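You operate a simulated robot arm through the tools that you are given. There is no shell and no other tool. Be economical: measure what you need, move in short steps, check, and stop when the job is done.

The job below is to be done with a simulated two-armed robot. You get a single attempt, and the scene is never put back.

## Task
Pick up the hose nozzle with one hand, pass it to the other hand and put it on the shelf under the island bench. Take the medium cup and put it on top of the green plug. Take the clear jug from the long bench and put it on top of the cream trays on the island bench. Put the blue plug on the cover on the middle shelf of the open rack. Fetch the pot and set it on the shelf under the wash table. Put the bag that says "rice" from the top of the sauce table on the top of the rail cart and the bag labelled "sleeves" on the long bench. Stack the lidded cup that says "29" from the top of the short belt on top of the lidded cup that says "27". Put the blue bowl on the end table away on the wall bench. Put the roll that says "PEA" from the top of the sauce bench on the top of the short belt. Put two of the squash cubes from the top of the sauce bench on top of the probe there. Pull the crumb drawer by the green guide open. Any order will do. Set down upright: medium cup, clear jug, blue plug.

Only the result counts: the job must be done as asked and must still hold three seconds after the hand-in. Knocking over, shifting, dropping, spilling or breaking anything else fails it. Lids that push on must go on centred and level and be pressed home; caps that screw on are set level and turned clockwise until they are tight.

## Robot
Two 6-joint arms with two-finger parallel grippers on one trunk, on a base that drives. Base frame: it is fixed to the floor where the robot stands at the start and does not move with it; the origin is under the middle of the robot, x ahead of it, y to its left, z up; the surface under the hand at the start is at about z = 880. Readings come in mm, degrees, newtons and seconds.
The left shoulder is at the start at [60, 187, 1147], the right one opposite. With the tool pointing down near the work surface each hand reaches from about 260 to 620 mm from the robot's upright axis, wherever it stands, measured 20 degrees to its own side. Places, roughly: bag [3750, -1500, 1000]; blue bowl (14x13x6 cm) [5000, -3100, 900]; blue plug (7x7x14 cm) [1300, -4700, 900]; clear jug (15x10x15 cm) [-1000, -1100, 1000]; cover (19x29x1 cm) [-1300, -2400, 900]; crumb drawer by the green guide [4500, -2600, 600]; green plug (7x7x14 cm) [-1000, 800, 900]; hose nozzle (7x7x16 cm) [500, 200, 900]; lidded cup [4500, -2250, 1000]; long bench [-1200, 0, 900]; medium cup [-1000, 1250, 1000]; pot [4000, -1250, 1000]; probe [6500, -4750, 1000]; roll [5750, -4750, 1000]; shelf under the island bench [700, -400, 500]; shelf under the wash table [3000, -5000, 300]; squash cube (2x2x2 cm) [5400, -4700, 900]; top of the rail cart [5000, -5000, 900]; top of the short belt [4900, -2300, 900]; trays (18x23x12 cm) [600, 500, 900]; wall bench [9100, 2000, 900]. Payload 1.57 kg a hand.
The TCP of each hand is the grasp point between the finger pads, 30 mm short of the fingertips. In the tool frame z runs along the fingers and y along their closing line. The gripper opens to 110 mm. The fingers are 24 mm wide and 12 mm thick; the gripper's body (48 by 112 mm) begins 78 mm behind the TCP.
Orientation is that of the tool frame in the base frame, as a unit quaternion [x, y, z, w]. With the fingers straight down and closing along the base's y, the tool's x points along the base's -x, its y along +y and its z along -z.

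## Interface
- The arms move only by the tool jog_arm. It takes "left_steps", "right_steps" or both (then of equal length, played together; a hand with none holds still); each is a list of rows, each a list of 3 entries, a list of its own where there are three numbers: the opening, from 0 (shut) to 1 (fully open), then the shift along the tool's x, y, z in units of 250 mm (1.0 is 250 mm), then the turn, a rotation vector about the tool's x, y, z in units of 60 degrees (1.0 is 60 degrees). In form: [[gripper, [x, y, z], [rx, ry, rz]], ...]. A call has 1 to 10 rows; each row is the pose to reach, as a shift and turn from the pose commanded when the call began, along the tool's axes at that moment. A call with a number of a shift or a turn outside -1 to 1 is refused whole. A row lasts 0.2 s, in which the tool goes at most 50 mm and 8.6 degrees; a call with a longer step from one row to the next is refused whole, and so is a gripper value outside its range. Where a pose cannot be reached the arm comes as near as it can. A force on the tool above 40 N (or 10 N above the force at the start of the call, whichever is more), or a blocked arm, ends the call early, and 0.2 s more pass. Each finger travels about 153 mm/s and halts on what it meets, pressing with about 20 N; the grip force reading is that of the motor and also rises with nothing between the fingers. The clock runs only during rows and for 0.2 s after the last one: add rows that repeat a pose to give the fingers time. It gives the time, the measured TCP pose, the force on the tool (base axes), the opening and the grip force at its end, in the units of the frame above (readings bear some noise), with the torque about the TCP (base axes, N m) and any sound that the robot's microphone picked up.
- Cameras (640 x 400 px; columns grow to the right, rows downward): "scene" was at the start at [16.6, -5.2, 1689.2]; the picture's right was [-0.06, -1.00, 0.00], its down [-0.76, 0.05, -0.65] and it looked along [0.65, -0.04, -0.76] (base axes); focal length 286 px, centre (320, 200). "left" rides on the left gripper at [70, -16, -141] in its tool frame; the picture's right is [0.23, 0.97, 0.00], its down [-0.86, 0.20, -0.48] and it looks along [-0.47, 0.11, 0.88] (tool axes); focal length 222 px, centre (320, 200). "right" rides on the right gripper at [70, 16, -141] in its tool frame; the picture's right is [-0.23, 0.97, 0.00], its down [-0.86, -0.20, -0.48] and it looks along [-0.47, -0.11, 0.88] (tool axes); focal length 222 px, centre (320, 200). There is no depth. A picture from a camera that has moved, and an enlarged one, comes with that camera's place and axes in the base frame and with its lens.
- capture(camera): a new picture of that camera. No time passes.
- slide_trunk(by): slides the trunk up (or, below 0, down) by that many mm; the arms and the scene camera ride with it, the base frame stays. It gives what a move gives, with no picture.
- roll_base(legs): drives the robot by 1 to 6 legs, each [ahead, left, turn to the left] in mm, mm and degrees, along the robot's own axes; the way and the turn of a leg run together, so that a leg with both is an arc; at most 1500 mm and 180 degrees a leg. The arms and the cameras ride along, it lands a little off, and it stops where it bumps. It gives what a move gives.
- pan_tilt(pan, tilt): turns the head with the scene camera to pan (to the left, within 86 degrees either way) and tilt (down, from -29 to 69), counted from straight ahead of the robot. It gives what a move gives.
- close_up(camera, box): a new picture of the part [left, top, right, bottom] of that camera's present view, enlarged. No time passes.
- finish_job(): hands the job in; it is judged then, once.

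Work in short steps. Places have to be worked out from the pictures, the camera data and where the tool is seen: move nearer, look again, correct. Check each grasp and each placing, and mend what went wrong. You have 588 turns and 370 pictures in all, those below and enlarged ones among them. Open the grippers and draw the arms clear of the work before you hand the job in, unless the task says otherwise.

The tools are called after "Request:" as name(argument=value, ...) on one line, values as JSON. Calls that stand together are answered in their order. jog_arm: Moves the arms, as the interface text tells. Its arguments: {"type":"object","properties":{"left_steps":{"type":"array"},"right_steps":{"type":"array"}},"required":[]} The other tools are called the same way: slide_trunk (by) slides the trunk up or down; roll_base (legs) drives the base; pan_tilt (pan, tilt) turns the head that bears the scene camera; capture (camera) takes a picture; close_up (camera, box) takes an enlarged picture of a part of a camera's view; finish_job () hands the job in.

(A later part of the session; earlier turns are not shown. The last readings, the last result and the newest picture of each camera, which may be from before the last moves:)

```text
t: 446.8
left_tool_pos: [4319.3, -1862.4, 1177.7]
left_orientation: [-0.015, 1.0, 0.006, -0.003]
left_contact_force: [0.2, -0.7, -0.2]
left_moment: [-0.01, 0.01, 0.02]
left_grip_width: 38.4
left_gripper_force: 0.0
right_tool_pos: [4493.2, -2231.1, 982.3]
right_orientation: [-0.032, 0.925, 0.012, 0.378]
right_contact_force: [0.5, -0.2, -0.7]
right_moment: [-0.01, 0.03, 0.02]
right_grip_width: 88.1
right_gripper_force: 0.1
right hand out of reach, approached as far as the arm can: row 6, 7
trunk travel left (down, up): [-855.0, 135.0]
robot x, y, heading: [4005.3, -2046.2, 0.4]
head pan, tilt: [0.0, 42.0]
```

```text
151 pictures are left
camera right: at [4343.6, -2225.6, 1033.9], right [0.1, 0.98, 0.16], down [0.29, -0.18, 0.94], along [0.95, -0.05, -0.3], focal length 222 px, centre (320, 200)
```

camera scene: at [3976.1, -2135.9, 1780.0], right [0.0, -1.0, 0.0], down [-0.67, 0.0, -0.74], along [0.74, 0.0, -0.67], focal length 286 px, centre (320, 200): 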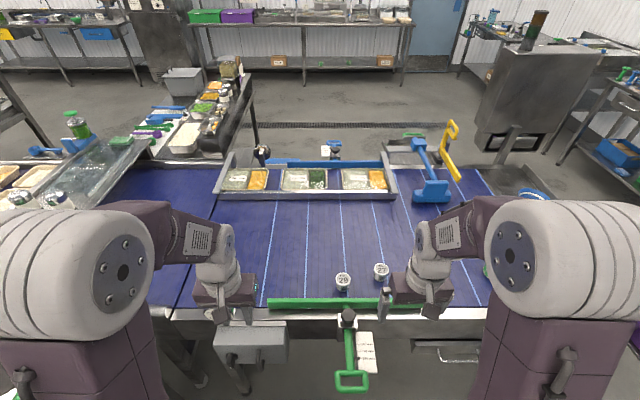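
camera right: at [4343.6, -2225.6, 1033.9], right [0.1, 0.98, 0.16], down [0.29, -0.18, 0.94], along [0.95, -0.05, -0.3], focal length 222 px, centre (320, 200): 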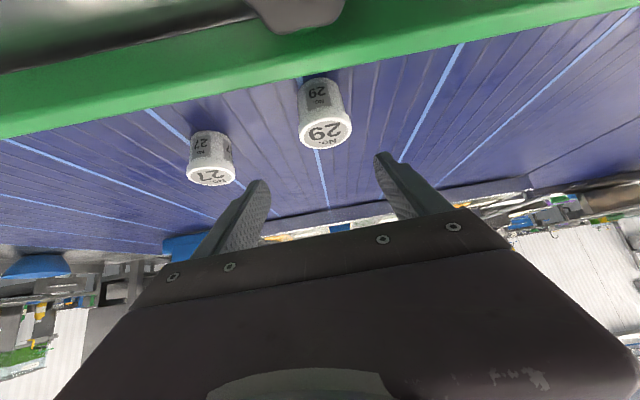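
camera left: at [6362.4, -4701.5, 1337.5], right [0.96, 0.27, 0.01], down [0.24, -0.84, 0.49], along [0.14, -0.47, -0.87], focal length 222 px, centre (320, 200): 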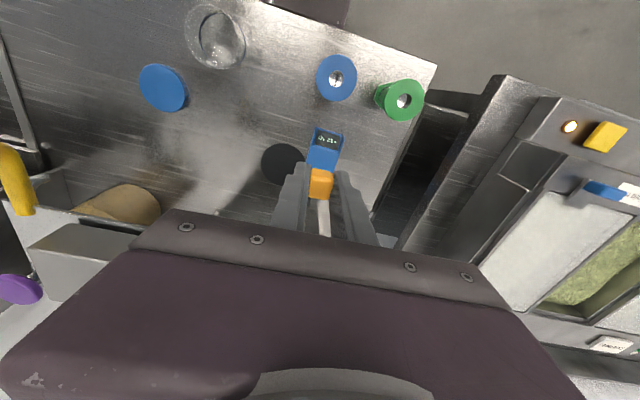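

I back the base 60 mm to make room, then approach the cup body along the 45° line.

Request:
roll_base(legs=[[-60, 0, 0]])

Request:
jog_arm(right_steps=[[0.8, [0.004, 0.026, 0.12], [0, 0, 0]], [0.8, [0.008, 0.026, 0.24], [0, 0, 0]], [0.8, [0.012, 0.026, 0.36], [0, 0, 0]], [0.8, [0.014, 0.026, 0.42], [0, 0, 0]], [0.8, [0.014, 0.026, 0.42], [0, 0, 0]]])

Request:
close_up(camera="right", box=[200, 40, 440, 240])

```text
t: 447.7
left_tool_pos: [4267.2, -1863.3, 1173.6]
left_orientation: [-0.015, 1.0, 0.005, -0.006]
left_contact_force: [0.2, 0.0, -0.2]
left_moment: [0.03, 0.08, 0.02]
left_grip_width: 38.9
left_gripper_force: 0.1
right_tool_pos: [4439.4, -2231.4, 978.4]
right_orientation: [-0.032, 0.927, 0.012, 0.374]
right_contact_force: [1.0, -0.6, -0.1]
right_moment: [0.01, 0.05, 0.02]
right_grip_width: 88.0
right_gripper_force: 0.1
trunk travel left (down, up): [-855.0, 135.0]
robot x, y, heading: [3942.1, -2046.5, 0.3]
head pan, tilt: [0.0, 42.0]
```

```text
t: 448.9
left_tool_pos: [4261.0, -1862.2, 1175.3]
left_orientation: [-0.015, 1.0, 0.005, -0.003]
left_contact_force: [0.7, -0.6, 0.1]
left_moment: [-0.02, 0.03, 0.03]
left_grip_width: 38.5
left_gripper_force: 0.0
right_tool_pos: [4506.0, -2219.8, 903.0]
right_orientation: [-0.031, 0.926, 0.011, 0.376]
right_contact_force: [-0.1, 0.1, 0.0]
right_moment: [-0.01, -0.03, 0.01]
right_grip_width: 87.9
right_gripper_force: 0.0
trunk travel left (down, up): [-855.0, 135.0]
robot x, y, heading: [3942.9, -2048.1, 0.3]
head pan, tilt: [0.0, 42.0]
```

```text
2.00 times, centred on (320, 140) of right
camera zoom: at [4356.0, -2214.0, 955.2], right [0.1, 0.98, 0.16], down [0.29, -0.18, 0.94], along [0.95, -0.05, -0.3], focal length 444 px, centre (320, 320)
```

zoom: 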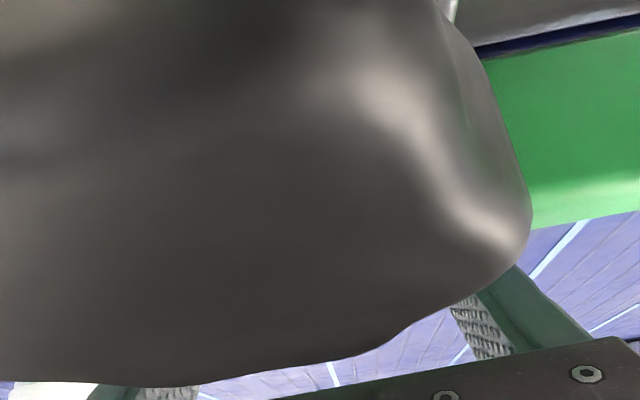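

A dark clamp knob of the guide sits right by the hand camera. I retreat and come in yawed 30° from the north-west instead, away from the knob.

Request:
jog_arm(right_steps=[[0.8, [0, 0, -0.12], [0, 0, 0]], [0.8, [0, 0, -0.24], [0, 0, 0]], [0.8, [0, 0, -0.32], [0, 0, 0]], [0.8, [-0.007, 0.042, -0.316], [0.0875, 0, 0.089]], [0.8, [-0.014, 0.085, -0.312], [0.175, 0, 0.1785]], [0.8, [-0.021, 0.128, -0.308], [0.2625, 0, 0.268]], [0.8, [-0.028, 0.17, -0.304], [0.35, 0, 0.357]], [0.8, [-0.028, 0.17, -0.304], [0.35, 0, 0.357]]])

Request:
capture(camera="right")

```text
t: 450.7
left_tool_pos: [4259.4, -1863.0, 1176.3]
left_orientation: [-0.016, 1.0, 0.006, -0.003]
left_contact_force: [0.7, -0.5, 0.3]
left_moment: [-0.02, -0.03, 0.01]
left_grip_width: 38.6
left_gripper_force: 0.0
right_tool_pos: [4454.6, -2180.5, 964.3]
right_orientation: [0.209, 0.902, -0.087, 0.367]
right_contact_force: [0.3, 0.1, -0.2]
right_moment: [0.02, 0.0, -0.01]
right_grip_width: 88.1
right_gripper_force: 0.1
trunk travel left (down, up): [-855.0, 135.0]
robot x, y, heading: [3942.4, -2047.4, 0.6]
head pan, tilt: [0.0, 42.0]
```

```text
149 pictures are left
camera right: at [4327.3, -2101.0, 1015.5], right [0.58, 0.8, 0.16], down [0.16, -0.3, 0.94], along [0.8, -0.52, -0.3], focal length 222 px, centre (320, 200)
```

right: 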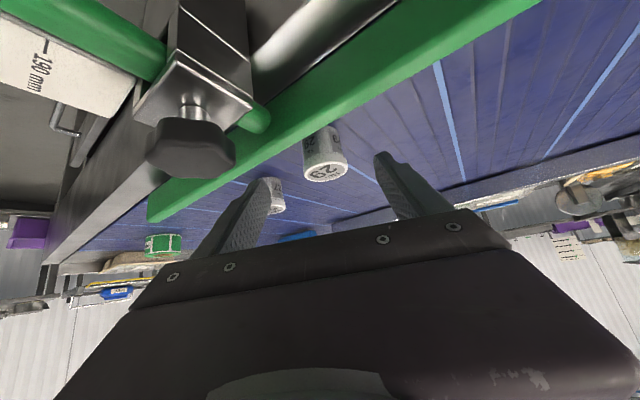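

Clear view now, and the fingers will pass above the guide (top z≈900). I advance 101 mm and close on the body.

Request:
jog_arm(right_steps=[[0.8, [0.001, 0, 0.1], [0, 0, 0]], [0.8, [0.002, 0, 0.2], [0, 0, 0]], [0.8, [0.004, 0, 0.3], [0, 0, 0]], [0.8, [0.005, 0, 0.405], [0, 0, 0]], [0.8, [0.005, 0, 0.405], [0, 0, 0]], [0, [0.005, 0, 0.405], [0, 0, 0]], [0, [0.005, 0, 0.405], [0, 0, 0]], [0, [0.005, 0, 0.405], [0, 0, 0]]])

Request:
close_up(camera="right", box=[200, 40, 440, 240])

```text
t: 452.5
left_tool_pos: [4257.9, -1861.0, 1176.3]
left_orientation: [-0.016, 1.0, 0.005, -0.002]
left_contact_force: [1.1, 0.5, 0.0]
left_moment: [0.0, 0.01, 0.02]
left_grip_width: 38.6
left_gripper_force: 0.1
right_tool_pos: [4515.3, -2211.2, 889.7]
right_orientation: [0.208, 0.902, -0.087, 0.368]
right_contact_force: [-2.5, 8.3, 13.3]
right_moment: [0.49, -0.25, 0.19]
right_grip_width: 48.6
right_gripper_force: 20.1
trunk travel left (down, up): [-855.0, 135.0]
robot x, y, heading: [3945.1, -2052.5, 0.3]
head pan, tilt: [0.0, 42.0]
```

```text
2.00 times, centred on (320, 140) of right
camera zoom: at [4388.1, -2131.5, 941.8], right [0.57, 0.8, 0.15], down [0.16, -0.3, 0.94], along [0.8, -0.52, -0.3], focal length 444 px, centre (320, 320)
```

zoom: 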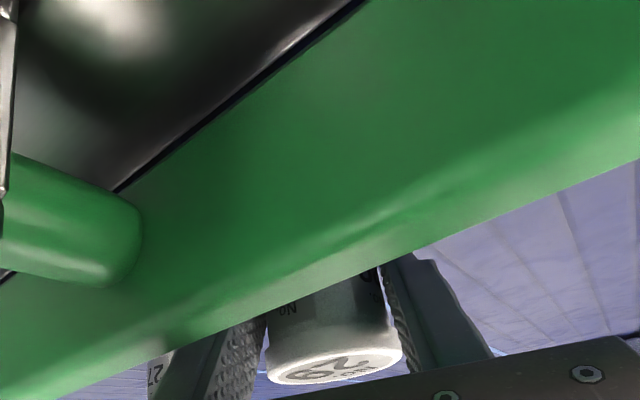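

Gripped at 48.6 mm. I lift gently a few mm and listen for a snap.

Request:
jog_arm(right_steps=[[0, [-0.008, 0, -0.008], [0, 0, 0]], [0, [-0.02, 0, -0.02], [0, 0, 0]], [0, [-0.035, 0, -0.036], [0, 0, 0]], [0, [-0.05, 0, -0.051], [0, 0, 0]]])

Request:
close_up(camera="right", box=[200, 40, 440, 240])

```text
t: 453.5
left_tool_pos: [4260.6, -1863.2, 1175.8]
left_orientation: [-0.016, 1.0, 0.006, -0.002]
left_contact_force: [0.1, -0.3, 0.0]
left_moment: [0.02, 0.01, 0.01]
left_grip_width: 38.6
left_gripper_force: 0.0
right_tool_pos: [4517.7, -2212.7, 906.8]
right_orientation: [0.208, 0.903, -0.086, 0.367]
right_contact_force: [-0.4, 0.5, -0.1]
right_moment: [0.02, 0.04, 0.02]
right_grip_width: 48.7
right_gripper_force: 20.4
trunk travel left (down, up): [-855.0, 135.0]
robot x, y, heading: [3941.9, -2044.2, 0.3]
head pan, tilt: [0.0, 42.0]
```

```text
2.00 times, centred on (320, 140) of right
camera zoom: at [4390.1, -2132.7, 959.5], right [0.58, 0.8, 0.15], down [0.16, -0.3, 0.94], along [0.8, -0.52, -0.3], focal length 444 px, centre (320, 320)
```

zoom: 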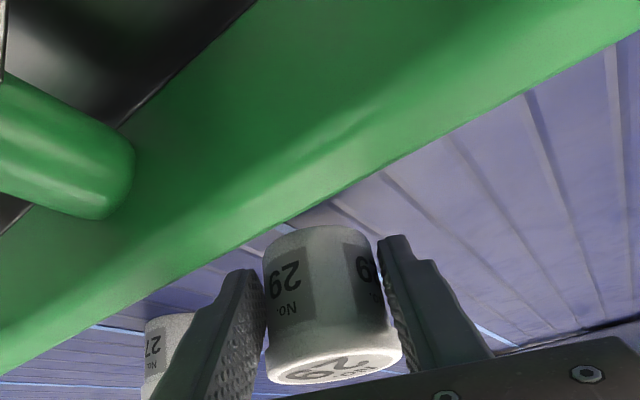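

Lifted whole, no snap. I raise it 80 mm and move the base so it comes over 27.

Request:
jog_arm(right_steps=[[0, [-0.07, 0, -0.071], [0, 0, 0]], [0, [-0.14, 0, -0.143], [0, 0, 0]], [0, [-0.224, 0, -0.2285], [0, 0, 0]]])

Request:
roll_base(legs=[[35, -133, 0]])

Request:
capture(camera="right")

Request:
capture(camera="scene")

```text
t: 454.3
left_tool_pos: [4259.4, -1862.7, 1176.7]
left_orientation: [-0.015, 1.0, 0.007, -0.002]
left_contact_force: [-0.3, -0.3, -0.5]
left_moment: [0.01, -0.01, 0.03]
left_grip_width: 38.5
left_gripper_force: 0.2
right_tool_pos: [4515.8, -2211.7, 987.9]
right_orientation: [0.208, 0.902, -0.087, 0.368]
right_contact_force: [-0.3, 0.2, -0.4]
right_moment: [-0.01, 0.01, -0.03]
right_grip_width: 48.5
right_gripper_force: 20.0
trunk travel left (down, up): [-855.0, 135.0]
robot x, y, heading: [3942.9, -2044.4, 0.2]
head pan, tilt: [0.0, 42.0]
```

```text
t: 455.7
left_tool_pos: [4295.0, -1993.6, 1175.1]
left_orientation: [-0.017, 1.0, 0.006, -0.002]
left_contact_force: [0.0, -0.1, 0.5]
left_moment: [0.0, -0.01, -0.05]
left_grip_width: 38.4
left_gripper_force: 0.0
right_tool_pos: [4552.1, -2342.3, 989.0]
right_orientation: [0.208, 0.902, -0.087, 0.367]
right_contact_force: [-0.3, -0.3, 0.0]
right_moment: [0.03, -0.02, -0.03]
right_grip_width: 48.6
right_gripper_force: 20.1
trunk travel left (down, up): [-855.0, 135.0]
robot x, y, heading: [3979.1, -2180.6, 0.5]
head pan, tilt: [0.0, 42.0]
```

```text
146 pictures are left
camera right: at [4425.9, -2263.2, 1040.4], right [0.57, 0.8, 0.15], down [0.16, -0.3, 0.94], along [0.8, -0.51, -0.3], focal length 222 px, centre (320, 200)
```

right: 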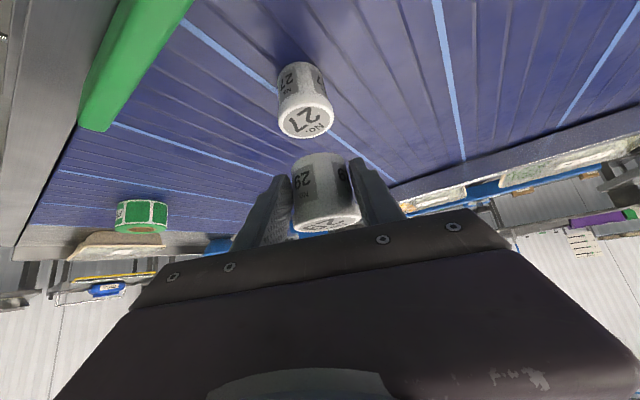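

```text
145 pictures are left
camera scene: at [4001.1, -2175.6, 1780.0], right [0.01, -1.0, 0.0], down [-0.67, -0.01, -0.74], along [0.74, 0.0, -0.67], focal length 286 px, centre (320, 200)
```

scene: 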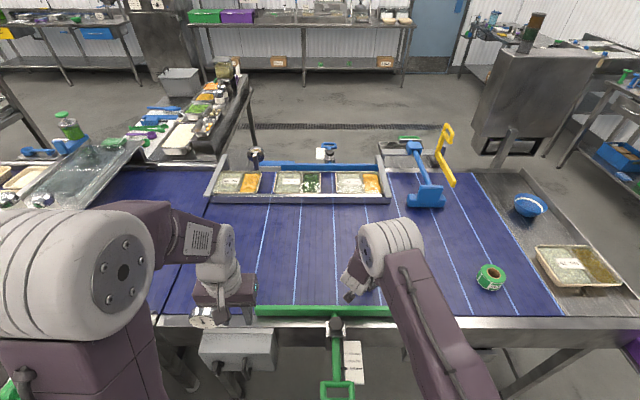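

Request:
close_up(camera="right", box=[240, 40, 400, 240])

```text
2.00 times, centred on (320, 140) of right
camera zoom: at [4425.9, -2263.2, 1040.4], right [0.57, 0.8, 0.15], down [0.16, -0.3, 0.94], along [0.8, -0.51, -0.3], focal length 444 px, centre (320, 320)
```

zoom: 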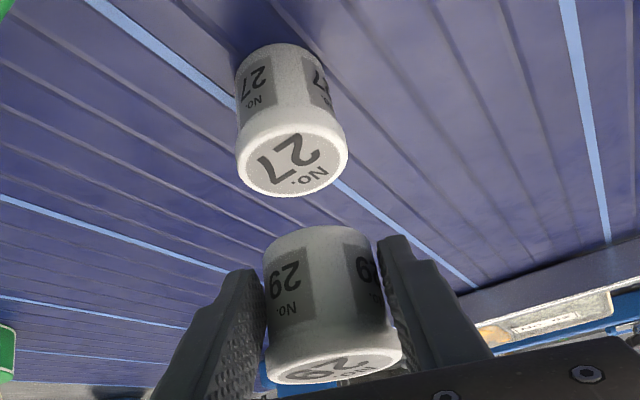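

From this view 29's axis needs (+7, −8) mm. I apply that and lower 30 mm, then recheck.

Request:
jog_arm(right_steps=[[0, [-0.028, -0.016, 0.0275], [0, 0, 0]], [0, [0.0, -0.016, 0.056], [0, 0, 0]], [0, [0.028, -0.016, 0.0845], [0, 0, 0]], [0, [0.056, -0.016, 0.113], [0, 0, 0]], [0, [0.056, -0.016, 0.113], [0, 0, 0]]])

Request:
close_up(camera="right", box=[240, 60, 400, 240])

Request:
close_up(camera="scene", box=[310, 200, 430, 310])

```text
t: 456.9
left_tool_pos: [4295.9, -1995.4, 1177.5]
left_orientation: [-0.016, 1.0, 0.007, -0.004]
left_contact_force: [0.1, -0.3, -0.6]
left_moment: [0.01, 0.02, -0.02]
left_grip_width: 38.6
left_gripper_force: 0.1
right_tool_pos: [4559.8, -2352.1, 958.1]
right_orientation: [0.208, 0.902, -0.087, 0.368]
right_contact_force: [-0.3, -0.3, -0.1]
right_moment: [-0.03, 0.02, 0.02]
right_grip_width: 48.4
right_gripper_force: 20.0
trunk travel left (down, up): [-855.0, 135.0]
robot x, y, heading: [3979.5, -2178.9, 0.6]
head pan, tilt: [0.0, 42.0]
```

```text
2.22 times, centred on (320, 150) of right
camera zoom: at [4433.1, -2272.6, 1009.7], right [0.57, 0.8, 0.15], down [0.16, -0.3, 0.94], along [0.8, -0.51, -0.3], focal length 494 px, centre (320, 311)
```

zoom: 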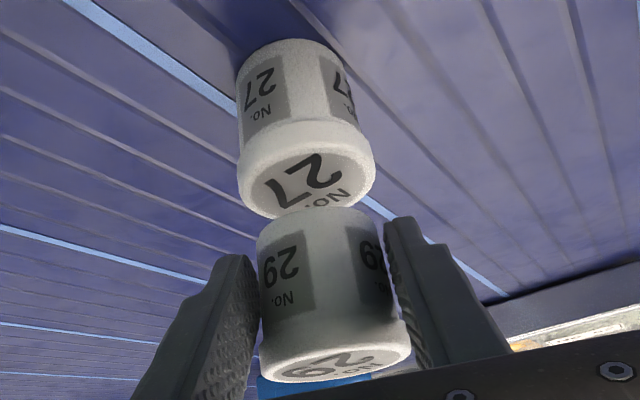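

```text
3.64 times, centred on (370, 255) of scene
camera zoom: at [4001.8, -2178.2, 1780.0], right [0.01, -1.0, 0.0], down [-0.67, 0.0, -0.74], along [0.74, 0.0, -0.67], focal length 1042 px, centre (138, 0)
```

zoom: 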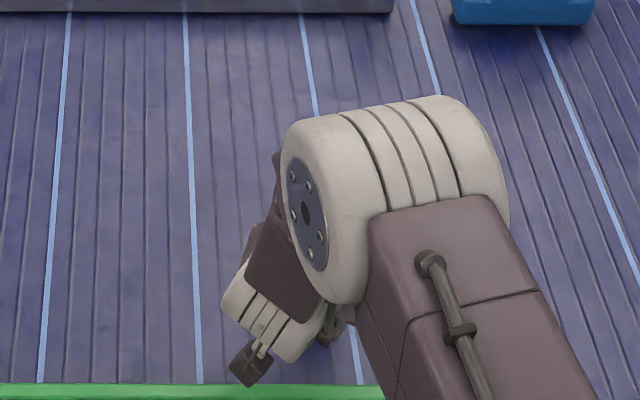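

Nearly coaxial now; a 1.5 mm trim and lower in small steps to contact.

Request:
jog_arm(right_steps=[[0, [0.005, 0.001, -0.005], [0, 0, 0]], [0, [0.017, 0.001, 0.008], [0, 0, 0]], [0, [0.03, 0.001, 0.0207], [0, 0, 0]], [0, [0.035, 0.001, 0.0258], [0, 0, 0]], [0, [0.04, 0.001, 0.031], [0, 0, 0]], [0, [0.045, 0.001, 0.036], [0, 0, 0]]])

Request:
close_up(camera="right", box=[240, 60, 400, 240])

```text
t: 458.3
left_tool_pos: [4296.3, -1995.4, 1175.9]
left_orientation: [-0.016, 1.0, 0.005, -0.003]
left_contact_force: [0.8, 0.4, -0.9]
left_moment: [0.03, 0.02, -0.01]
left_grip_width: 38.5
left_gripper_force: 0.1
right_tool_pos: [4558.4, -2353.0, 943.1]
right_orientation: [0.208, 0.902, -0.087, 0.368]
right_contact_force: [0.4, 0.1, -1.4]
right_moment: [0.01, 0.02, 0.02]
right_grip_width: 48.7
right_gripper_force: 20.1
trunk travel left (down, up): [-855.0, 135.0]
robot x, y, heading: [3979.9, -2174.5, 0.5]
head pan, tilt: [0.0, 42.0]
```

```text
2.22 times, centred on (320, 150) of right
camera zoom: at [4432.0, -2272.4, 995.8], right [0.57, 0.8, 0.16], down [0.16, -0.3, 0.94], along [0.8, -0.51, -0.3], focal length 494 px, centre (320, 311)
```

zoom: 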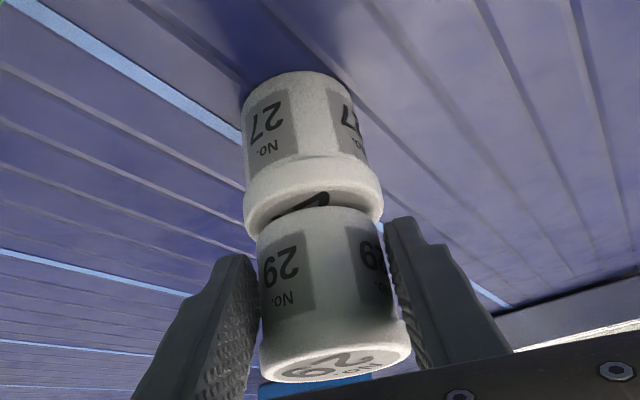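

Request:
jog_arm(right_steps=[[0, [0.001, -0.009, -0.001], [0, 0, 0]], [0, [0.005, -0.009, 0.003], [0, 0, 0]], [0, [0.009, -0.009, 0.0075], [0, 0, 0]], [0, [0.013, -0.009, 0.0115], [0, 0, 0]], [0, [0.017, -0.009, 0.0155], [0, 0, 0]]])

Request:
close_up(camera="right", box=[240, 60, 400, 240])

```text
t: 459.5
left_tool_pos: [4293.9, -1995.0, 1176.7]
left_orientation: [-0.016, 1.0, 0.006, -0.002]
left_contact_force: [0.1, 0.6, -0.5]
left_moment: [0.04, 0.02, 0.0]
left_grip_width: 38.6
left_gripper_force: 0.1
right_tool_pos: [4557.7, -2353.4, 939.3]
right_orientation: [0.208, 0.902, -0.086, 0.369]
right_contact_force: [0.1, 0.4, 9.6]
right_moment: [-0.07, -0.03, -0.03]
right_grip_width: 48.6
right_gripper_force: 20.1
trunk travel left (down, up): [-855.0, 135.0]
robot x, y, heading: [3977.8, -2176.4, 0.2]
head pan, tilt: [0.0, 42.0]
```

```text
2.22 times, centred on (320, 150) of right
camera zoom: at [4430.7, -2273.9, 991.1], right [0.57, 0.8, 0.16], down [0.16, -0.3, 0.94], along [0.8, -0.51, -0.3], focal length 494 px, centre (320, 311)
```

zoom: 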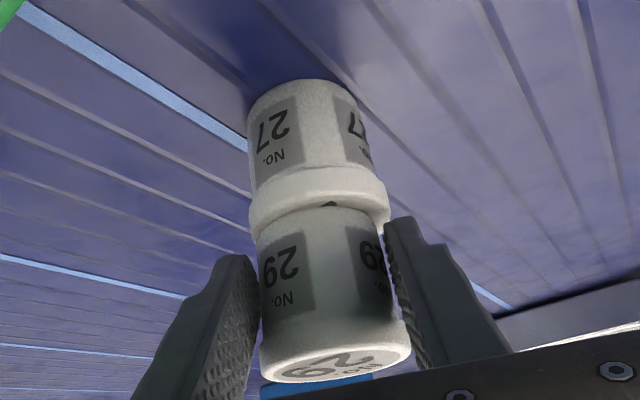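

Seated with 9.6 N, coaxial. I open and retreat along the tool axis.

Request:
jog_arm(right_steps=[[0.5, [0, 0, 0], [0, 0, 0]], [0.7, [0, 0, 0], [0, 0, 0]], [0.7, [0, 0, 0], [0, 0, 0]], [0.7, [0, 0, -0.12], [0, 0, 0]], [0.7, [0, 0, -0.26], [0, 0, 0]], [0.7, [0, 0, -0.42], [0, 0, 0]]])

Request:
capture(camera="right")

```text
t: 460.9
left_tool_pos: [4294.4, -1995.5, 1175.8]
left_orientation: [-0.017, 1.0, 0.006, -0.002]
left_contact_force: [0.2, -0.1, 0.5]
left_moment: [0.0, -0.02, 0.01]
left_grip_width: 38.7
left_gripper_force: 0.0
right_tool_pos: [4490.2, -2320.2, 1012.9]
right_orientation: [0.208, 0.902, -0.087, 0.367]
right_contact_force: [-0.5, 0.4, -0.3]
right_moment: [0.01, -0.01, 0.02]
right_grip_width: 77.1
right_gripper_force: 0.0
trunk travel left (down, up): [-855.0, 135.0]
robot x, y, heading: [3979.4, -2181.5, 0.3]
head pan, tilt: [0.0, 42.0]
```

```text
139 pictures are left
camera right: at [4364.2, -2241.3, 1065.7], right [0.57, 0.8, 0.16], down [0.16, -0.3, 0.94], along [0.8, -0.51, -0.3], focal length 222 px, centre (320, 200)
```

right: 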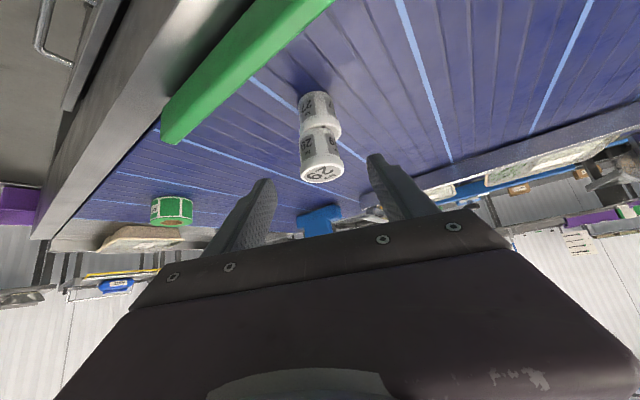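

Stack done. Next the crumb drawer: its bar handle is at about (4388, −2639, 626). I back off, level the right hand (pitch ~15°, wrist rolled 90° so the fingers close vertically).

Request:
roll_base(legs=[[-200, 0, 0]])

Request:
jog_arm(right_steps=[[0.7, [-0.03, 0, 0.03], [-0.077, 0, -0.078]], [0.7, [-0.06, 0, 0.06], [-0.153, 0, -0.156]], [0.7, [-0.09, 0, 0.09], [-0.23, 0, -0.234]], [0.7, [-0.12, 0, 0.12], [-0.306, 0, -0.312]], [0.7, [-0.12, 0, 0.12], [-0.306, 0, -0.312]]])

Request:
jog_arm(right_steps=[[0.7, [-0.05, 0, 0.05], [0, -0.125, 0]], [0.7, [-0.1, 0, 0.1], [0, -0.25, 0]], [0.7, [-0.15, 0, 0.15], [0, -0.375, 0]], [0.7, [-0.2, 0, 0.2], [0, -0.5, 0]], [0.7, [-0.2, 0, 0.2], [0, -0.5, 0]]])

Request:
jog_arm(right_steps=[[0.5, [0, 0, 0], [0, 0, 0.14]], [0.5, [0, 0, 0], [0, 0, 0.28]], [0.5, [0, 0, 0], [0, 0, 0.42]], [0.5, [0, 0, 0], [0, 0, 0.56]], [0.5, [0, 0, 0], [0, 0, 0.7]], [0.5, [0, 0, 0], [0, 0, 0.84]], [0.5, [0, 0, 0], [0, 0, 0.98]]])

Request:
jog_arm(right_steps=[[0.5, [0, 0, 0], [0, 0, 0.14]], [0.5, [0, 0, 0], [0, 0, 0.28]], [0.5, [0, 0, 0], [0, 0, 0.42]], [0.5, [0, 0, 0], [0, 0, 0.52]], [0.5, [0, 0, 0], [0, 0, 0.52]]])

```text
t: 462.5
left_tool_pos: [4097.9, -1995.7, 1174.4]
left_orientation: [-0.017, 1.0, 0.006, -0.004]
left_contact_force: [0.3, -0.4, -0.8]
left_moment: [-0.01, 0.05, 0.04]
left_grip_width: 38.5
left_gripper_force: 0.0
right_tool_pos: [4294.2, -2320.7, 1011.5]
right_orientation: [0.208, 0.903, -0.087, 0.366]
right_contact_force: [0.6, -0.1, -0.9]
right_moment: [0.03, 0.01, 0.0]
right_grip_width: 76.9
right_gripper_force: 0.0
trunk travel left (down, up): [-855.0, 135.0]
robot x, y, heading: [3777.2, -2178.8, 0.6]
head pan, tilt: [0.0, 42.0]
```

```text
t: 463.7
left_tool_pos: [4094.9, -1997.4, 1176.2]
left_orientation: [-0.018, 1.0, 0.005, -0.003]
left_contact_force: [-0.3, -0.6, -0.4]
left_moment: [0.0, 0.0, 0.0]
left_grip_width: 38.6
left_gripper_force: 0.1
right_tool_pos: [4329.8, -2338.4, 1013.6]
right_orientation: [-0.003, 0.926, 0.0, 0.378]
right_contact_force: [-0.4, -0.7, 1.3]
right_moment: [-0.01, 0.0, 0.01]
right_grip_width: 77.0
right_gripper_force: 0.0
trunk travel left (down, up): [-855.0, 135.0]
robot x, y, heading: [3779.6, -2182.2, 0.7]
head pan, tilt: [0.0, 42.0]
```

```text
t: 464.9
left_tool_pos: [4094.6, -1996.7, 1177.0]
left_orientation: [-0.018, 1.0, 0.006, -0.003]
left_contact_force: [-0.5, 0.2, 0.5]
left_moment: [0.02, 0.03, -0.01]
left_grip_width: 38.2
left_gripper_force: 0.1
right_tool_pos: [4471.6, -2333.5, 1013.0]
right_orientation: [-0.003, 0.798, 0.001, 0.603]
right_contact_force: [0.0, -0.3, 0.2]
right_moment: [0.02, -0.01, 0.02]
right_grip_width: 77.2
right_gripper_force: 0.0
right hand out of reach, approached as far as the arm can: row 2, 3, 4, 5
trunk travel left (down, up): [-855.0, 135.0]
robot x, y, heading: [3776.8, -2182.0, 0.6]
head pan, tilt: [0.0, 42.0]
```

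```text
t: 466.5
left_tool_pos: [4095.5, -1996.6, 1174.6]
left_orientation: [-0.017, 1.0, 0.006, -0.002]
left_contact_force: [0.4, -0.7, -0.3]
left_moment: [-0.01, 0.03, 0.0]
left_grip_width: 38.7
left_gripper_force: 0.1
right_tool_pos: [4474.2, -2335.8, 1014.2]
right_orientation: [0.39, 0.695, 0.298, 0.525]
right_contact_force: [0.3, 0.5, -1.0]
right_moment: [0.01, -0.04, 0.0]
right_grip_width: 55.0
right_gripper_force: 0.1
trunk travel left (down, up): [-855.0, 135.0]
robot x, y, heading: [3777.6, -2178.9, 0.4]
head pan, tilt: [0.0, 42.0]
```

```text
t: 467.7
left_tool_pos: [4095.3, -1996.5, 1178.4]
left_orientation: [-0.017, 1.0, 0.006, -0.003]
left_contact_force: [0.0, -0.4, -0.5]
left_moment: [-0.01, 0.05, -0.03]
left_grip_width: 38.5
left_gripper_force: 0.1
right_tool_pos: [4473.8, -2335.0, 1013.7]
right_orientation: [0.562, 0.565, 0.427, 0.427]
right_contact_force: [0.3, -0.3, 0.6]
right_moment: [0.03, 0.03, 0.0]
right_grip_width: 55.0
right_gripper_force: 0.2
trunk travel left (down, up): [-855.0, 135.0]
robot x, y, heading: [3777.2, -2182.0, 0.4]
head pan, tilt: [0.0, 42.0]
```

The hand is level with vertical closing. I move so the hand is west of the handle and lower the trunk to handle height.

Request:
roll_base(legs=[[-215, 0, -0.4], [0, -304, 0]])

Request:
slide_trunk(by=-384)

Request:
capture(camera="right")

Request:
pan_tilt(pan=-15, tilt=40)

Request:
capture(camera="scene")

```text
t: 471.0
left_tool_pos: [3881.4, -2298.9, 1176.2]
left_orientation: [-0.015, 1.0, 0.005, -0.003]
left_contact_force: [-0.2, 0.1, 0.1]
left_moment: [-0.04, 0.01, -0.03]
left_grip_width: 38.5
left_gripper_force: 0.1
right_tool_pos: [4260.2, -2639.4, 1014.4]
right_orientation: [0.562, 0.566, 0.425, 0.428]
right_contact_force: [0.2, 0.7, -0.3]
right_moment: [0.01, 0.0, 0.0]
right_grip_width: 55.1
right_gripper_force: 0.1
trunk travel left (down, up): [-855.0, 135.0]
robot x, y, heading: [3563.2, -2482.7, 0.1]
head pan, tilt: [0.0, 42.0]
```

```text
t: 474.7
left_tool_pos: [3881.3, -2301.8, 792.4]
left_orientation: [-0.016, 1.0, 0.006, -0.002]
left_contact_force: [-0.2, 0.5, 0.3]
left_moment: [0.02, 0.0, -0.04]
left_grip_width: 38.7
left_gripper_force: 0.1
right_tool_pos: [4260.0, -2640.9, 630.0]
right_orientation: [0.562, 0.565, 0.427, 0.428]
right_contact_force: [-0.2, -0.1, 0.8]
right_moment: [0.0, 0.02, 0.0]
right_grip_width: 55.0
right_gripper_force: 0.0
trunk travel left (down, up): [-471.0, 519.0]
robot x, y, heading: [3564.6, -2486.1, 0.5]
head pan, tilt: [0.0, 42.0]
```

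```text
138 pictures are left
camera right: at [4128.2, -2572.6, 683.4], right [0.26, -0.22, 0.94], down [-0.51, -0.86, -0.06], along [0.82, -0.47, -0.34], focal length 222 px, centre (320, 200)
```

right: 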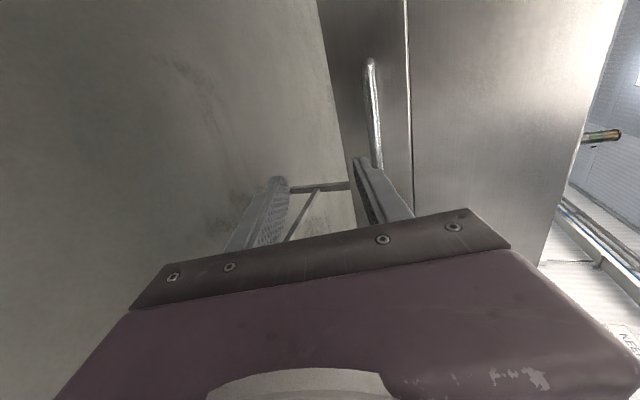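

```text
t: 475.4
left_tool_pos: [3881.3, -2300.5, 791.5]
left_orientation: [-0.015, 1.0, 0.006, -0.002]
left_contact_force: [0.4, -0.6, -0.3]
left_moment: [-0.01, -0.01, 0.02]
left_grip_width: 38.4
left_gripper_force: 0.0
right_tool_pos: [4260.9, -2641.0, 630.9]
right_orientation: [0.562, 0.565, 0.427, 0.427]
right_contact_force: [0.0, 0.2, 0.4]
right_moment: [-0.01, 0.01, -0.01]
right_grip_width: 55.1
right_gripper_force: 0.1
trunk travel left (down, up): [-471.0, 519.0]
robot x, y, heading: [3561.1, -2482.1, 0.4]
head pan, tilt: [-15.0, 40.0]
```

```text
137 pictures are left
camera scene: at [3586.8, -2506.3, 1398.9], right [-0.25, -0.97, 0.0], down [-0.62, 0.16, -0.77], along [0.74, -0.19, -0.64], focal length 286 px, centre (320, 200)
```

scene: 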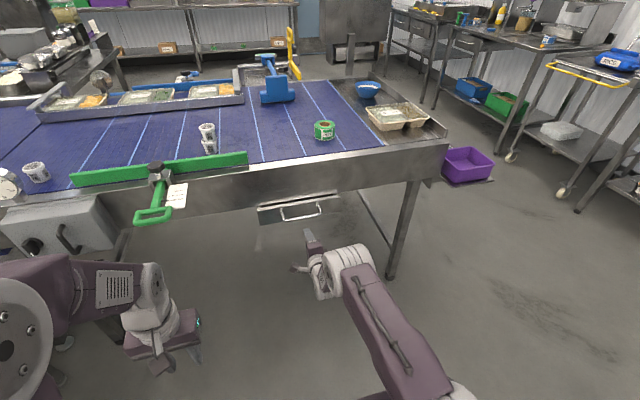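

Handle located at about (4363, −2625, 664). I raise 36 mm, shift 16 mm north, and advance 45 mm to check.

Request:
slide_trunk(by=36)

Request:
jog_arm(right_steps=[[0.5, [0.064, 0, 0], [0, 0, 0]], [0.5, [0.064, 0, 0], [0, 0, 0]]])

Request:
roll_base(legs=[[45, 0, 0]])

Request:
capture(camera="right")

Request:
close_up(camera="scene", box=[240, 170, 400, 290])

```text
t: 476.2
left_tool_pos: [3883.5, -2302.2, 828.0]
left_orientation: [-0.017, 1.0, 0.007, -0.003]
left_contact_force: [0.7, -0.2, 0.7]
left_moment: [0.01, -0.03, 0.01]
left_grip_width: 38.5
left_gripper_force: 0.1
right_tool_pos: [4260.7, -2640.1, 665.9]
right_orientation: [0.563, 0.565, 0.427, 0.427]
right_contact_force: [0.7, 0.0, 0.0]
right_moment: [0.0, -0.02, -0.01]
right_grip_width: 55.3
right_gripper_force: 0.1
trunk travel left (down, up): [-507.0, 483.0]
robot x, y, heading: [3564.2, -2484.0, 0.1]
head pan, tilt: [-15.0, 40.0]
```

```text
t: 476.9
left_tool_pos: [3882.6, -2301.4, 829.1]
left_orientation: [-0.016, 1.0, 0.006, -0.003]
left_contact_force: [1.0, -0.6, -0.4]
left_moment: [0.03, -0.03, 0.01]
left_grip_width: 38.6
left_gripper_force: 0.0
right_tool_pos: [4261.0, -2625.7, 666.5]
right_orientation: [0.563, 0.564, 0.427, 0.427]
right_contact_force: [-1.2, 0.4, -0.6]
right_moment: [-0.01, 0.0, -0.03]
right_grip_width: 55.2
right_gripper_force: 0.0
trunk travel left (down, up): [-507.0, 483.0]
robot x, y, heading: [3566.7, -2484.0, 0.1]
head pan, tilt: [-15.0, 40.0]
```

```text
t: 477.8
left_tool_pos: [3928.2, -2301.6, 826.9]
left_orientation: [-0.015, 1.0, 0.006, -0.003]
left_contact_force: [0.3, 0.8, -0.2]
left_moment: [-0.01, 0.0, 0.0]
left_grip_width: 38.5
left_gripper_force: 0.1
right_tool_pos: [4307.1, -2624.6, 665.5]
right_orientation: [0.563, 0.565, 0.425, 0.428]
right_contact_force: [-0.4, -0.7, -0.4]
right_moment: [-0.03, -0.06, 0.01]
right_grip_width: 55.0
right_gripper_force: 0.0
trunk travel left (down, up): [-507.0, 483.0]
robot x, y, heading: [3609.4, -2484.5, -0.2]
head pan, tilt: [-15.0, 40.0]
```

```text
136 pictures are left
camera right: at [4174.4, -2556.3, 718.8], right [0.27, -0.22, 0.94], down [-0.51, -0.86, -0.06], along [0.82, -0.47, -0.34], focal length 222 px, centre (320, 200)
```

right: 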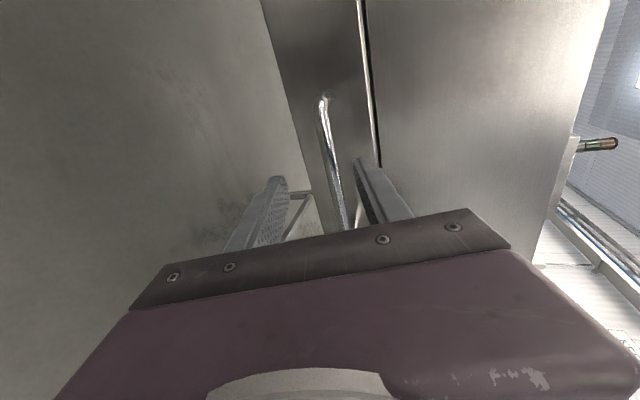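

```text
3.33 times, centred on (320, 230) of scene
camera zoom: at [3633.9, -2506.2, 1434.9], right [-0.25, -0.97, 0.0], down [-0.62, 0.16, -0.77], along [0.74, -0.2, -0.64], focal length 955 px, centre (320, 100)
```

zoom: 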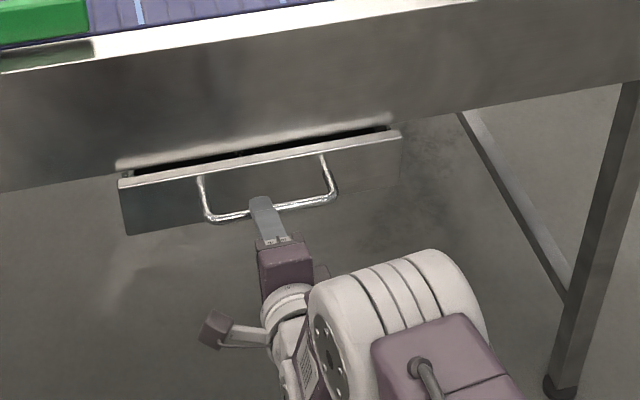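

The bar runs between the two fingers. I close on it.

Request:
jog_arm(right_steps=[[0, [0, 0, 0.02], [0, 0, 0]], [0, [0, 0, 0.02], [0, 0, 0]], [0, [0, 0, 0.02], [0, 0, 0]]])

Request:
close_up(camera="right", box=[230, 80, 430, 240])

```text
t: 478.6
left_tool_pos: [3927.6, -2302.3, 829.3]
left_orientation: [-0.015, 1.0, 0.006, -0.002]
left_contact_force: [-0.6, -0.9, -1.0]
left_moment: [0.0, -0.02, -0.02]
left_grip_width: 38.6
left_gripper_force: 0.1
right_tool_pos: [4309.7, -2625.9, 664.8]
right_orientation: [0.563, 0.565, 0.426, 0.428]
right_contact_force: [0.4, 0.7, 1.2]
right_moment: [0.0, 0.0, 0.02]
right_grip_width: 0.1
right_gripper_force: 20.1
trunk travel left (down, up): [-507.0, 483.0]
robot x, y, heading: [3612.9, -2482.6, 0.1]
head pan, tilt: [-15.0, 40.0]
```

```text
2.50 times, centred on (330, 160) of right
camera zoom: at [4178.2, -2556.3, 718.5], right [0.26, -0.22, 0.94], down [-0.51, -0.86, -0.06], along [0.82, -0.47, -0.34], focal length 555 px, centre (295, 300)
```

zoom: 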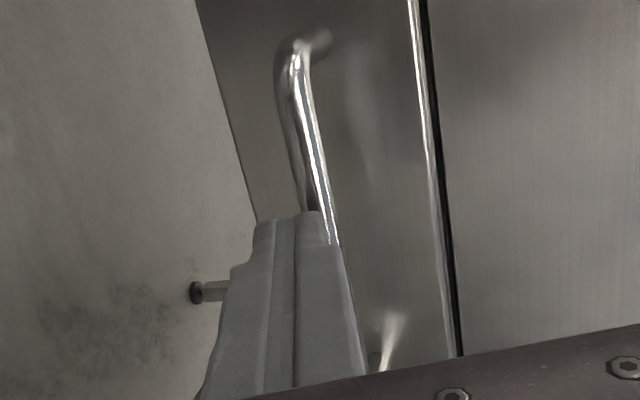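

Missed: the bar is ~20 mm further and ~12 mm higher. I reopen, raise, advance and close again.

Request:
jog_arm(right_steps=[[0.5, [0, 0, -0.04], [0, 0, 0]], [0.5, [0, 0, -0.04], [0, 0, 0]], [0.5, [0, 0.064, -0.02], [0, 0, 0]], [0.5, [0, 0.064, 0.03], [0, 0, 0]], [0.5, [0, 0.064, 0.07], [0, 0, 0]], [0, [0, 0.064, 0.07], [0, 0, 0]], [0, [0, 0.064, 0.07], [0, 0, 0]]])

Request:
close_up(camera="right", box=[230, 80, 430, 240])

```text
t: 480.1
left_tool_pos: [3928.2, -2301.2, 826.9]
left_orientation: [-0.015, 1.0, 0.006, -0.003]
left_contact_force: [0.4, -0.1, 0.0]
left_moment: [0.01, 0.01, -0.03]
left_grip_width: 38.6
left_gripper_force: 0.0
right_tool_pos: [4330.7, -2625.3, 670.4]
right_orientation: [0.565, 0.567, 0.423, 0.424]
right_contact_force: [-11.4, 2.5, -20.1]
right_moment: [0.05, 0.48, -0.45]
right_grip_width: 12.1
right_gripper_force: 29.4
trunk travel left (down, up): [-507.0, 483.0]
robot x, y, heading: [3612.7, -2483.0, 0.3]
head pan, tilt: [-15.0, 40.0]
```

```text
2.50 times, centred on (330, 160) of right
camera zoom: at [4199.2, -2556.8, 724.8], right [0.28, -0.22, 0.93], down [-0.51, -0.86, -0.05], along [0.81, -0.47, -0.35], focal length 555 px, centre (295, 300)
```

zoom: 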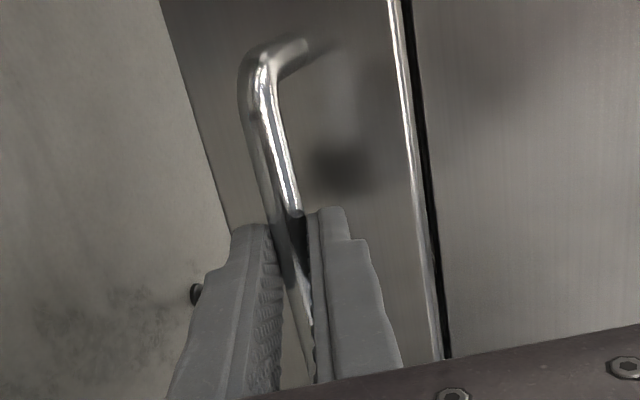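

Bar gripped (12 mm). I ease the hand down 3 mm and pull by driving back slowly.

Request:
jog_arm(right_steps=[[0, [0, -0.014, 0], [0, 0, 0]], [0, [0, -0.014, 0], [0, 0, 0]]])

Request:
roll_base(legs=[[-60, 0, 0]])

Request:
close_up(camera="scene", box=[240, 150, 440, 300])

```text
t: 480.8
left_tool_pos: [3927.9, -2303.4, 828.4]
left_orientation: [-0.016, 1.0, 0.006, -0.001]
left_contact_force: [0.7, 0.4, -0.3]
left_moment: [0.02, -0.02, 0.01]
left_grip_width: 38.5
left_gripper_force: 0.1
right_tool_pos: [4331.1, -2625.4, 668.8]
right_orientation: [0.564, 0.566, 0.425, 0.425]
right_contact_force: [-15.3, -0.5, -16.9]
right_moment: [0.23, 0.39, 0.18]
right_grip_width: 11.7
right_gripper_force: 29.0
trunk travel left (down, up): [-507.0, 483.0]
robot x, y, heading: [3606.7, -2485.8, 0.1]
head pan, tilt: [-15.0, 40.0]
```

```text
t: 481.7
left_tool_pos: [3868.6, -2301.5, 828.0]
left_orientation: [-0.015, 1.0, 0.006, -0.003]
left_contact_force: [0.3, 0.1, -0.1]
left_moment: [0.02, -0.01, 0.01]
left_grip_width: 38.5
left_gripper_force: 0.0
right_tool_pos: [4270.3, -2624.9, 670.5]
right_orientation: [0.564, 0.566, 0.425, 0.425]
right_contact_force: [-0.5, 0.5, -19.7]
right_moment: [0.07, 0.4, -0.31]
right_grip_width: 11.6
right_gripper_force: 29.3
trunk travel left (down, up): [-507.0, 483.0]
robot x, y, heading: [3548.7, -2486.5, 0.4]
head pan, tilt: [-15.0, 40.0]
```

```text
2.67 times, centred on (340, 225) of scene
camera zoom: at [3573.5, -2507.3, 1434.8], right [-0.25, -0.97, 0.0], down [-0.62, 0.16, -0.76], along [0.74, -0.19, -0.64], focal length 764 px, centre (267, 133)
```

zoom: 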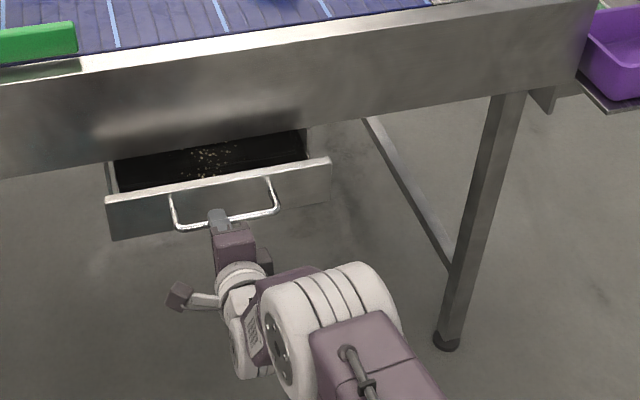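

The drawer is opening. I pull on another 150 mm.

Request:
roll_base(legs=[[-150, 0, 0]])

Request:
close_up(camera="scene", box=[240, 130, 440, 290])

```text
t: 483.1
left_tool_pos: [3716.1, -2302.4, 829.7]
left_orientation: [-0.015, 1.0, 0.006, -0.003]
left_contact_force: [-0.1, -0.2, -0.3]
left_moment: [0.02, -0.05, 0.02]
left_grip_width: 38.4
left_gripper_force: 0.0
right_tool_pos: [4119.5, -2626.1, 670.7]
right_orientation: [0.564, 0.567, 0.424, 0.426]
right_contact_force: [0.3, 1.4, -9.9]
right_moment: [0.11, 0.11, -0.26]
right_grip_width: 11.9
right_gripper_force: 29.0
trunk travel left (down, up): [-507.0, 483.0]
robot x, y, heading: [3402.7, -2484.5, 0.3]
head pan, tilt: [-15.0, 40.0]
```

```text
2.50 times, centred on (340, 210) of scene
camera zoom: at [3421.8, -2507.4, 1434.9], right [-0.25, -0.97, 0.0], down [-0.62, 0.16, -0.77], along [0.74, -0.19, -0.64], focal length 716 px, centre (270, 175)
```

zoom: 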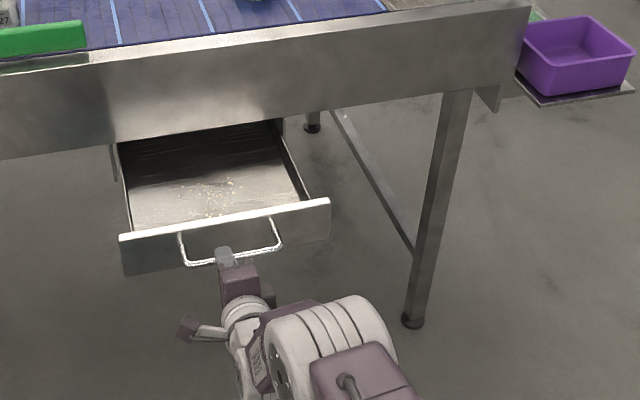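

Request:
roll_base(legs=[[-60, 0, 0]])

Request:
close_up(camera="scene", box=[240, 120, 440, 280])

```text
t: 484.1
left_tool_pos: [3655.9, -2301.9, 828.4]
left_orientation: [-0.015, 1.0, 0.006, -0.002]
left_contact_force: [0.2, 0.5, 1.1]
left_moment: [0.0, -0.04, -0.02]
left_grip_width: 38.2
left_gripper_force: 0.1
right_tool_pos: [4058.9, -2625.3, 669.1]
right_orientation: [0.564, 0.567, 0.424, 0.425]
right_contact_force: [-0.5, 1.5, -4.1]
right_moment: [0.12, 0.01, -0.3]
right_grip_width: 11.8
right_gripper_force: 29.3
trunk travel left (down, up): [-507.0, 483.0]
robot x, y, heading: [3339.7, -2487.0, -0.1]
head pan, tilt: [-15.0, 40.0]
```

```text
2.50 times, centred on (340, 200) of scene
camera zoom: at [3360.0, -2507.4, 1434.9], right [-0.25, -0.97, 0.0], down [-0.62, 0.16, -0.77], along [0.74, -0.2, -0.64], focal length 716 px, centre (270, 200)
```

zoom: 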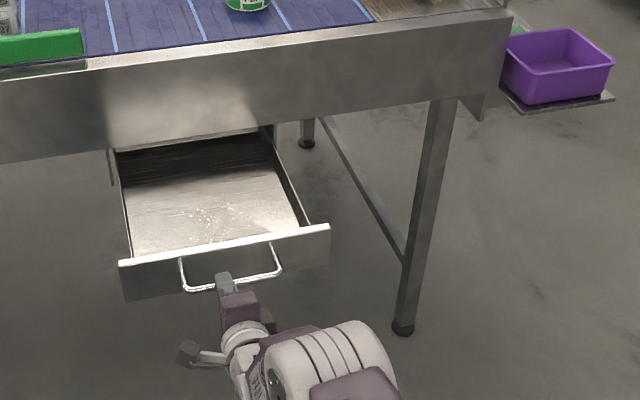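

Request:
roll_base(legs=[[-50, 0, 0]])

Request:
close_up(camera="scene", box=[240, 120, 440, 280])

```text
t: 485.1
left_tool_pos: [3611.5, -2303.4, 828.7]
left_orientation: [-0.015, 1.0, 0.006, -0.002]
left_contact_force: [-0.8, -0.1, 0.4]
left_moment: [-0.03, -0.01, 0.02]
left_grip_width: 38.8
left_gripper_force: 0.0
right_tool_pos: [4015.5, -2624.9, 672.1]
right_orientation: [0.563, 0.564, 0.426, 0.427]
right_contact_force: [-0.2, 0.3, 0.5]
right_moment: [-0.01, -0.01, 0.0]
right_grip_width: 0.2
right_gripper_force: 21.6
trunk travel left (down, up): [-507.0, 483.0]
robot x, y, heading: [3293.8, -2481.2, 0.2]
head pan, tilt: [-15.0, 40.0]
stopped in leg 1: the force on the tool passed its limit at 94 N (the readings are from after the stop); the commanded pose is now the measured one
```

```text
2.50 times, centred on (340, 200) of scene
camera zoom: at [3315.1, -2507.6, 1435.0], right [-0.25, -0.97, 0.0], down [-0.62, 0.16, -0.77], along [0.74, -0.19, -0.64], focal length 716 px, centre (270, 200)
```

zoom: 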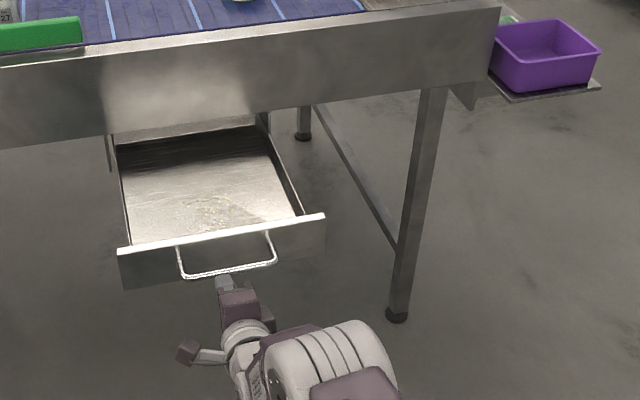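

It hit its end stop: the drawer is fully open. I fold the right hand back to tool-down and raise the trunk.

Request:
jog_arm(right_steps=[[0.5, [0, 0.002, -0.119], [0.068, 0.068, -0.09]], [0.5, [0, 0.004, -0.238], [0.137, 0.137, -0.181]], [0.5, [0, 0.006, -0.357], [0.205, 0.205, -0.271]], [0.5, [0, 0.008, -0.477], [0.273, 0.274, -0.361]], [0.5, [0, 0.01, -0.596], [0.342, 0.342, -0.452]], [0.5, [0, 0.012, -0.716], [0.41, 0.41, -0.542]], [0.5, [0, 0.015, -0.835], [0.4785, 0.479, -0.6325]]])

Request:
jog_arm(right_steps=[[0.5, [0, 0, 0], [0.068, 0.068, -0.09]], [0.5, [0, 0, 0], [0.137, 0.137, -0.181]], [0.5, [0, 0, 0], [0.205, 0.205, -0.271]], [0.5, [0, 0, 0], [0.273, 0.274, -0.361]], [0.5, [0, 0, 0], [0.342, 0.342, -0.452]], [0.5, [0, 0, 0], [0.41, 0.41, -0.542]], [0.5, [0, 0, 0], [0.4785, 0.479, -0.6325]], [0.5, [0, 0, 0], [0.4785, 0.479, -0.6325]]])

Request:
slide_trunk(by=350)

```text
t: 486.7
left_tool_pos: [3611.3, -2303.8, 829.5]
left_orientation: [-0.016, 1.0, 0.005, -0.003]
left_contact_force: [-0.4, 1.0, 1.0]
left_moment: [0.03, 0.0, -0.01]
left_grip_width: 38.6
left_gripper_force: 0.1
right_tool_pos: [3815.7, -2625.6, 733.3]
right_orientation: [0.317, 0.885, 0.24, 0.24]
right_contact_force: [0.1, -0.4, -0.3]
right_moment: [0.02, 0.0, -0.01]
right_grip_width: 54.9
right_gripper_force: 0.0
trunk travel left (down, up): [-507.0, 483.0]
robot x, y, heading: [3297.4, -2482.1, 0.5]
head pan, tilt: [-15.0, 40.0]
```

```text
t: 488.5
left_tool_pos: [3611.3, -2303.5, 829.9]
left_orientation: [-0.016, 1.0, 0.005, -0.004]
left_contact_force: [0.4, 0.8, -0.7]
left_moment: [0.0, 0.02, 0.01]
left_grip_width: 38.5
left_gripper_force: 0.1
right_tool_pos: [3788.9, -2633.0, 712.5]
right_orientation: [0.048, 0.995, 0.072, 0.049]
right_contact_force: [0.4, 0.3, -0.1]
right_moment: [0.0, 0.02, -0.01]
right_grip_width: 54.9
right_gripper_force: 0.0
right hand out of reach, approached as far as the arm can: row 5, 6, 7, 8
trunk travel left (down, up): [-507.0, 483.0]
robot x, y, heading: [3295.1, -2483.8, 0.3]
head pan, tilt: [-15.0, 40.0]
```

```text
t: 491.9
left_tool_pos: [3611.7, -2303.7, 1178.4]
left_orientation: [-0.016, 1.0, 0.006, -0.003]
left_contact_force: [0.2, -0.2, 0.7]
left_moment: [0.02, 0.0, -0.01]
left_grip_width: 38.5
left_gripper_force: 0.1
right_tool_pos: [3789.1, -2634.2, 1063.2]
right_orientation: [0.048, 0.995, 0.072, 0.049]
right_contact_force: [0.2, 0.2, 0.1]
right_moment: [-0.02, 0.02, 0.01]
right_grip_width: 55.0
right_gripper_force: 0.0
trunk travel left (down, up): [-857.0, 133.0]
robot x, y, heading: [3294.8, -2488.8, 0.2]
head pan, tilt: [-15.0, 40.0]
```

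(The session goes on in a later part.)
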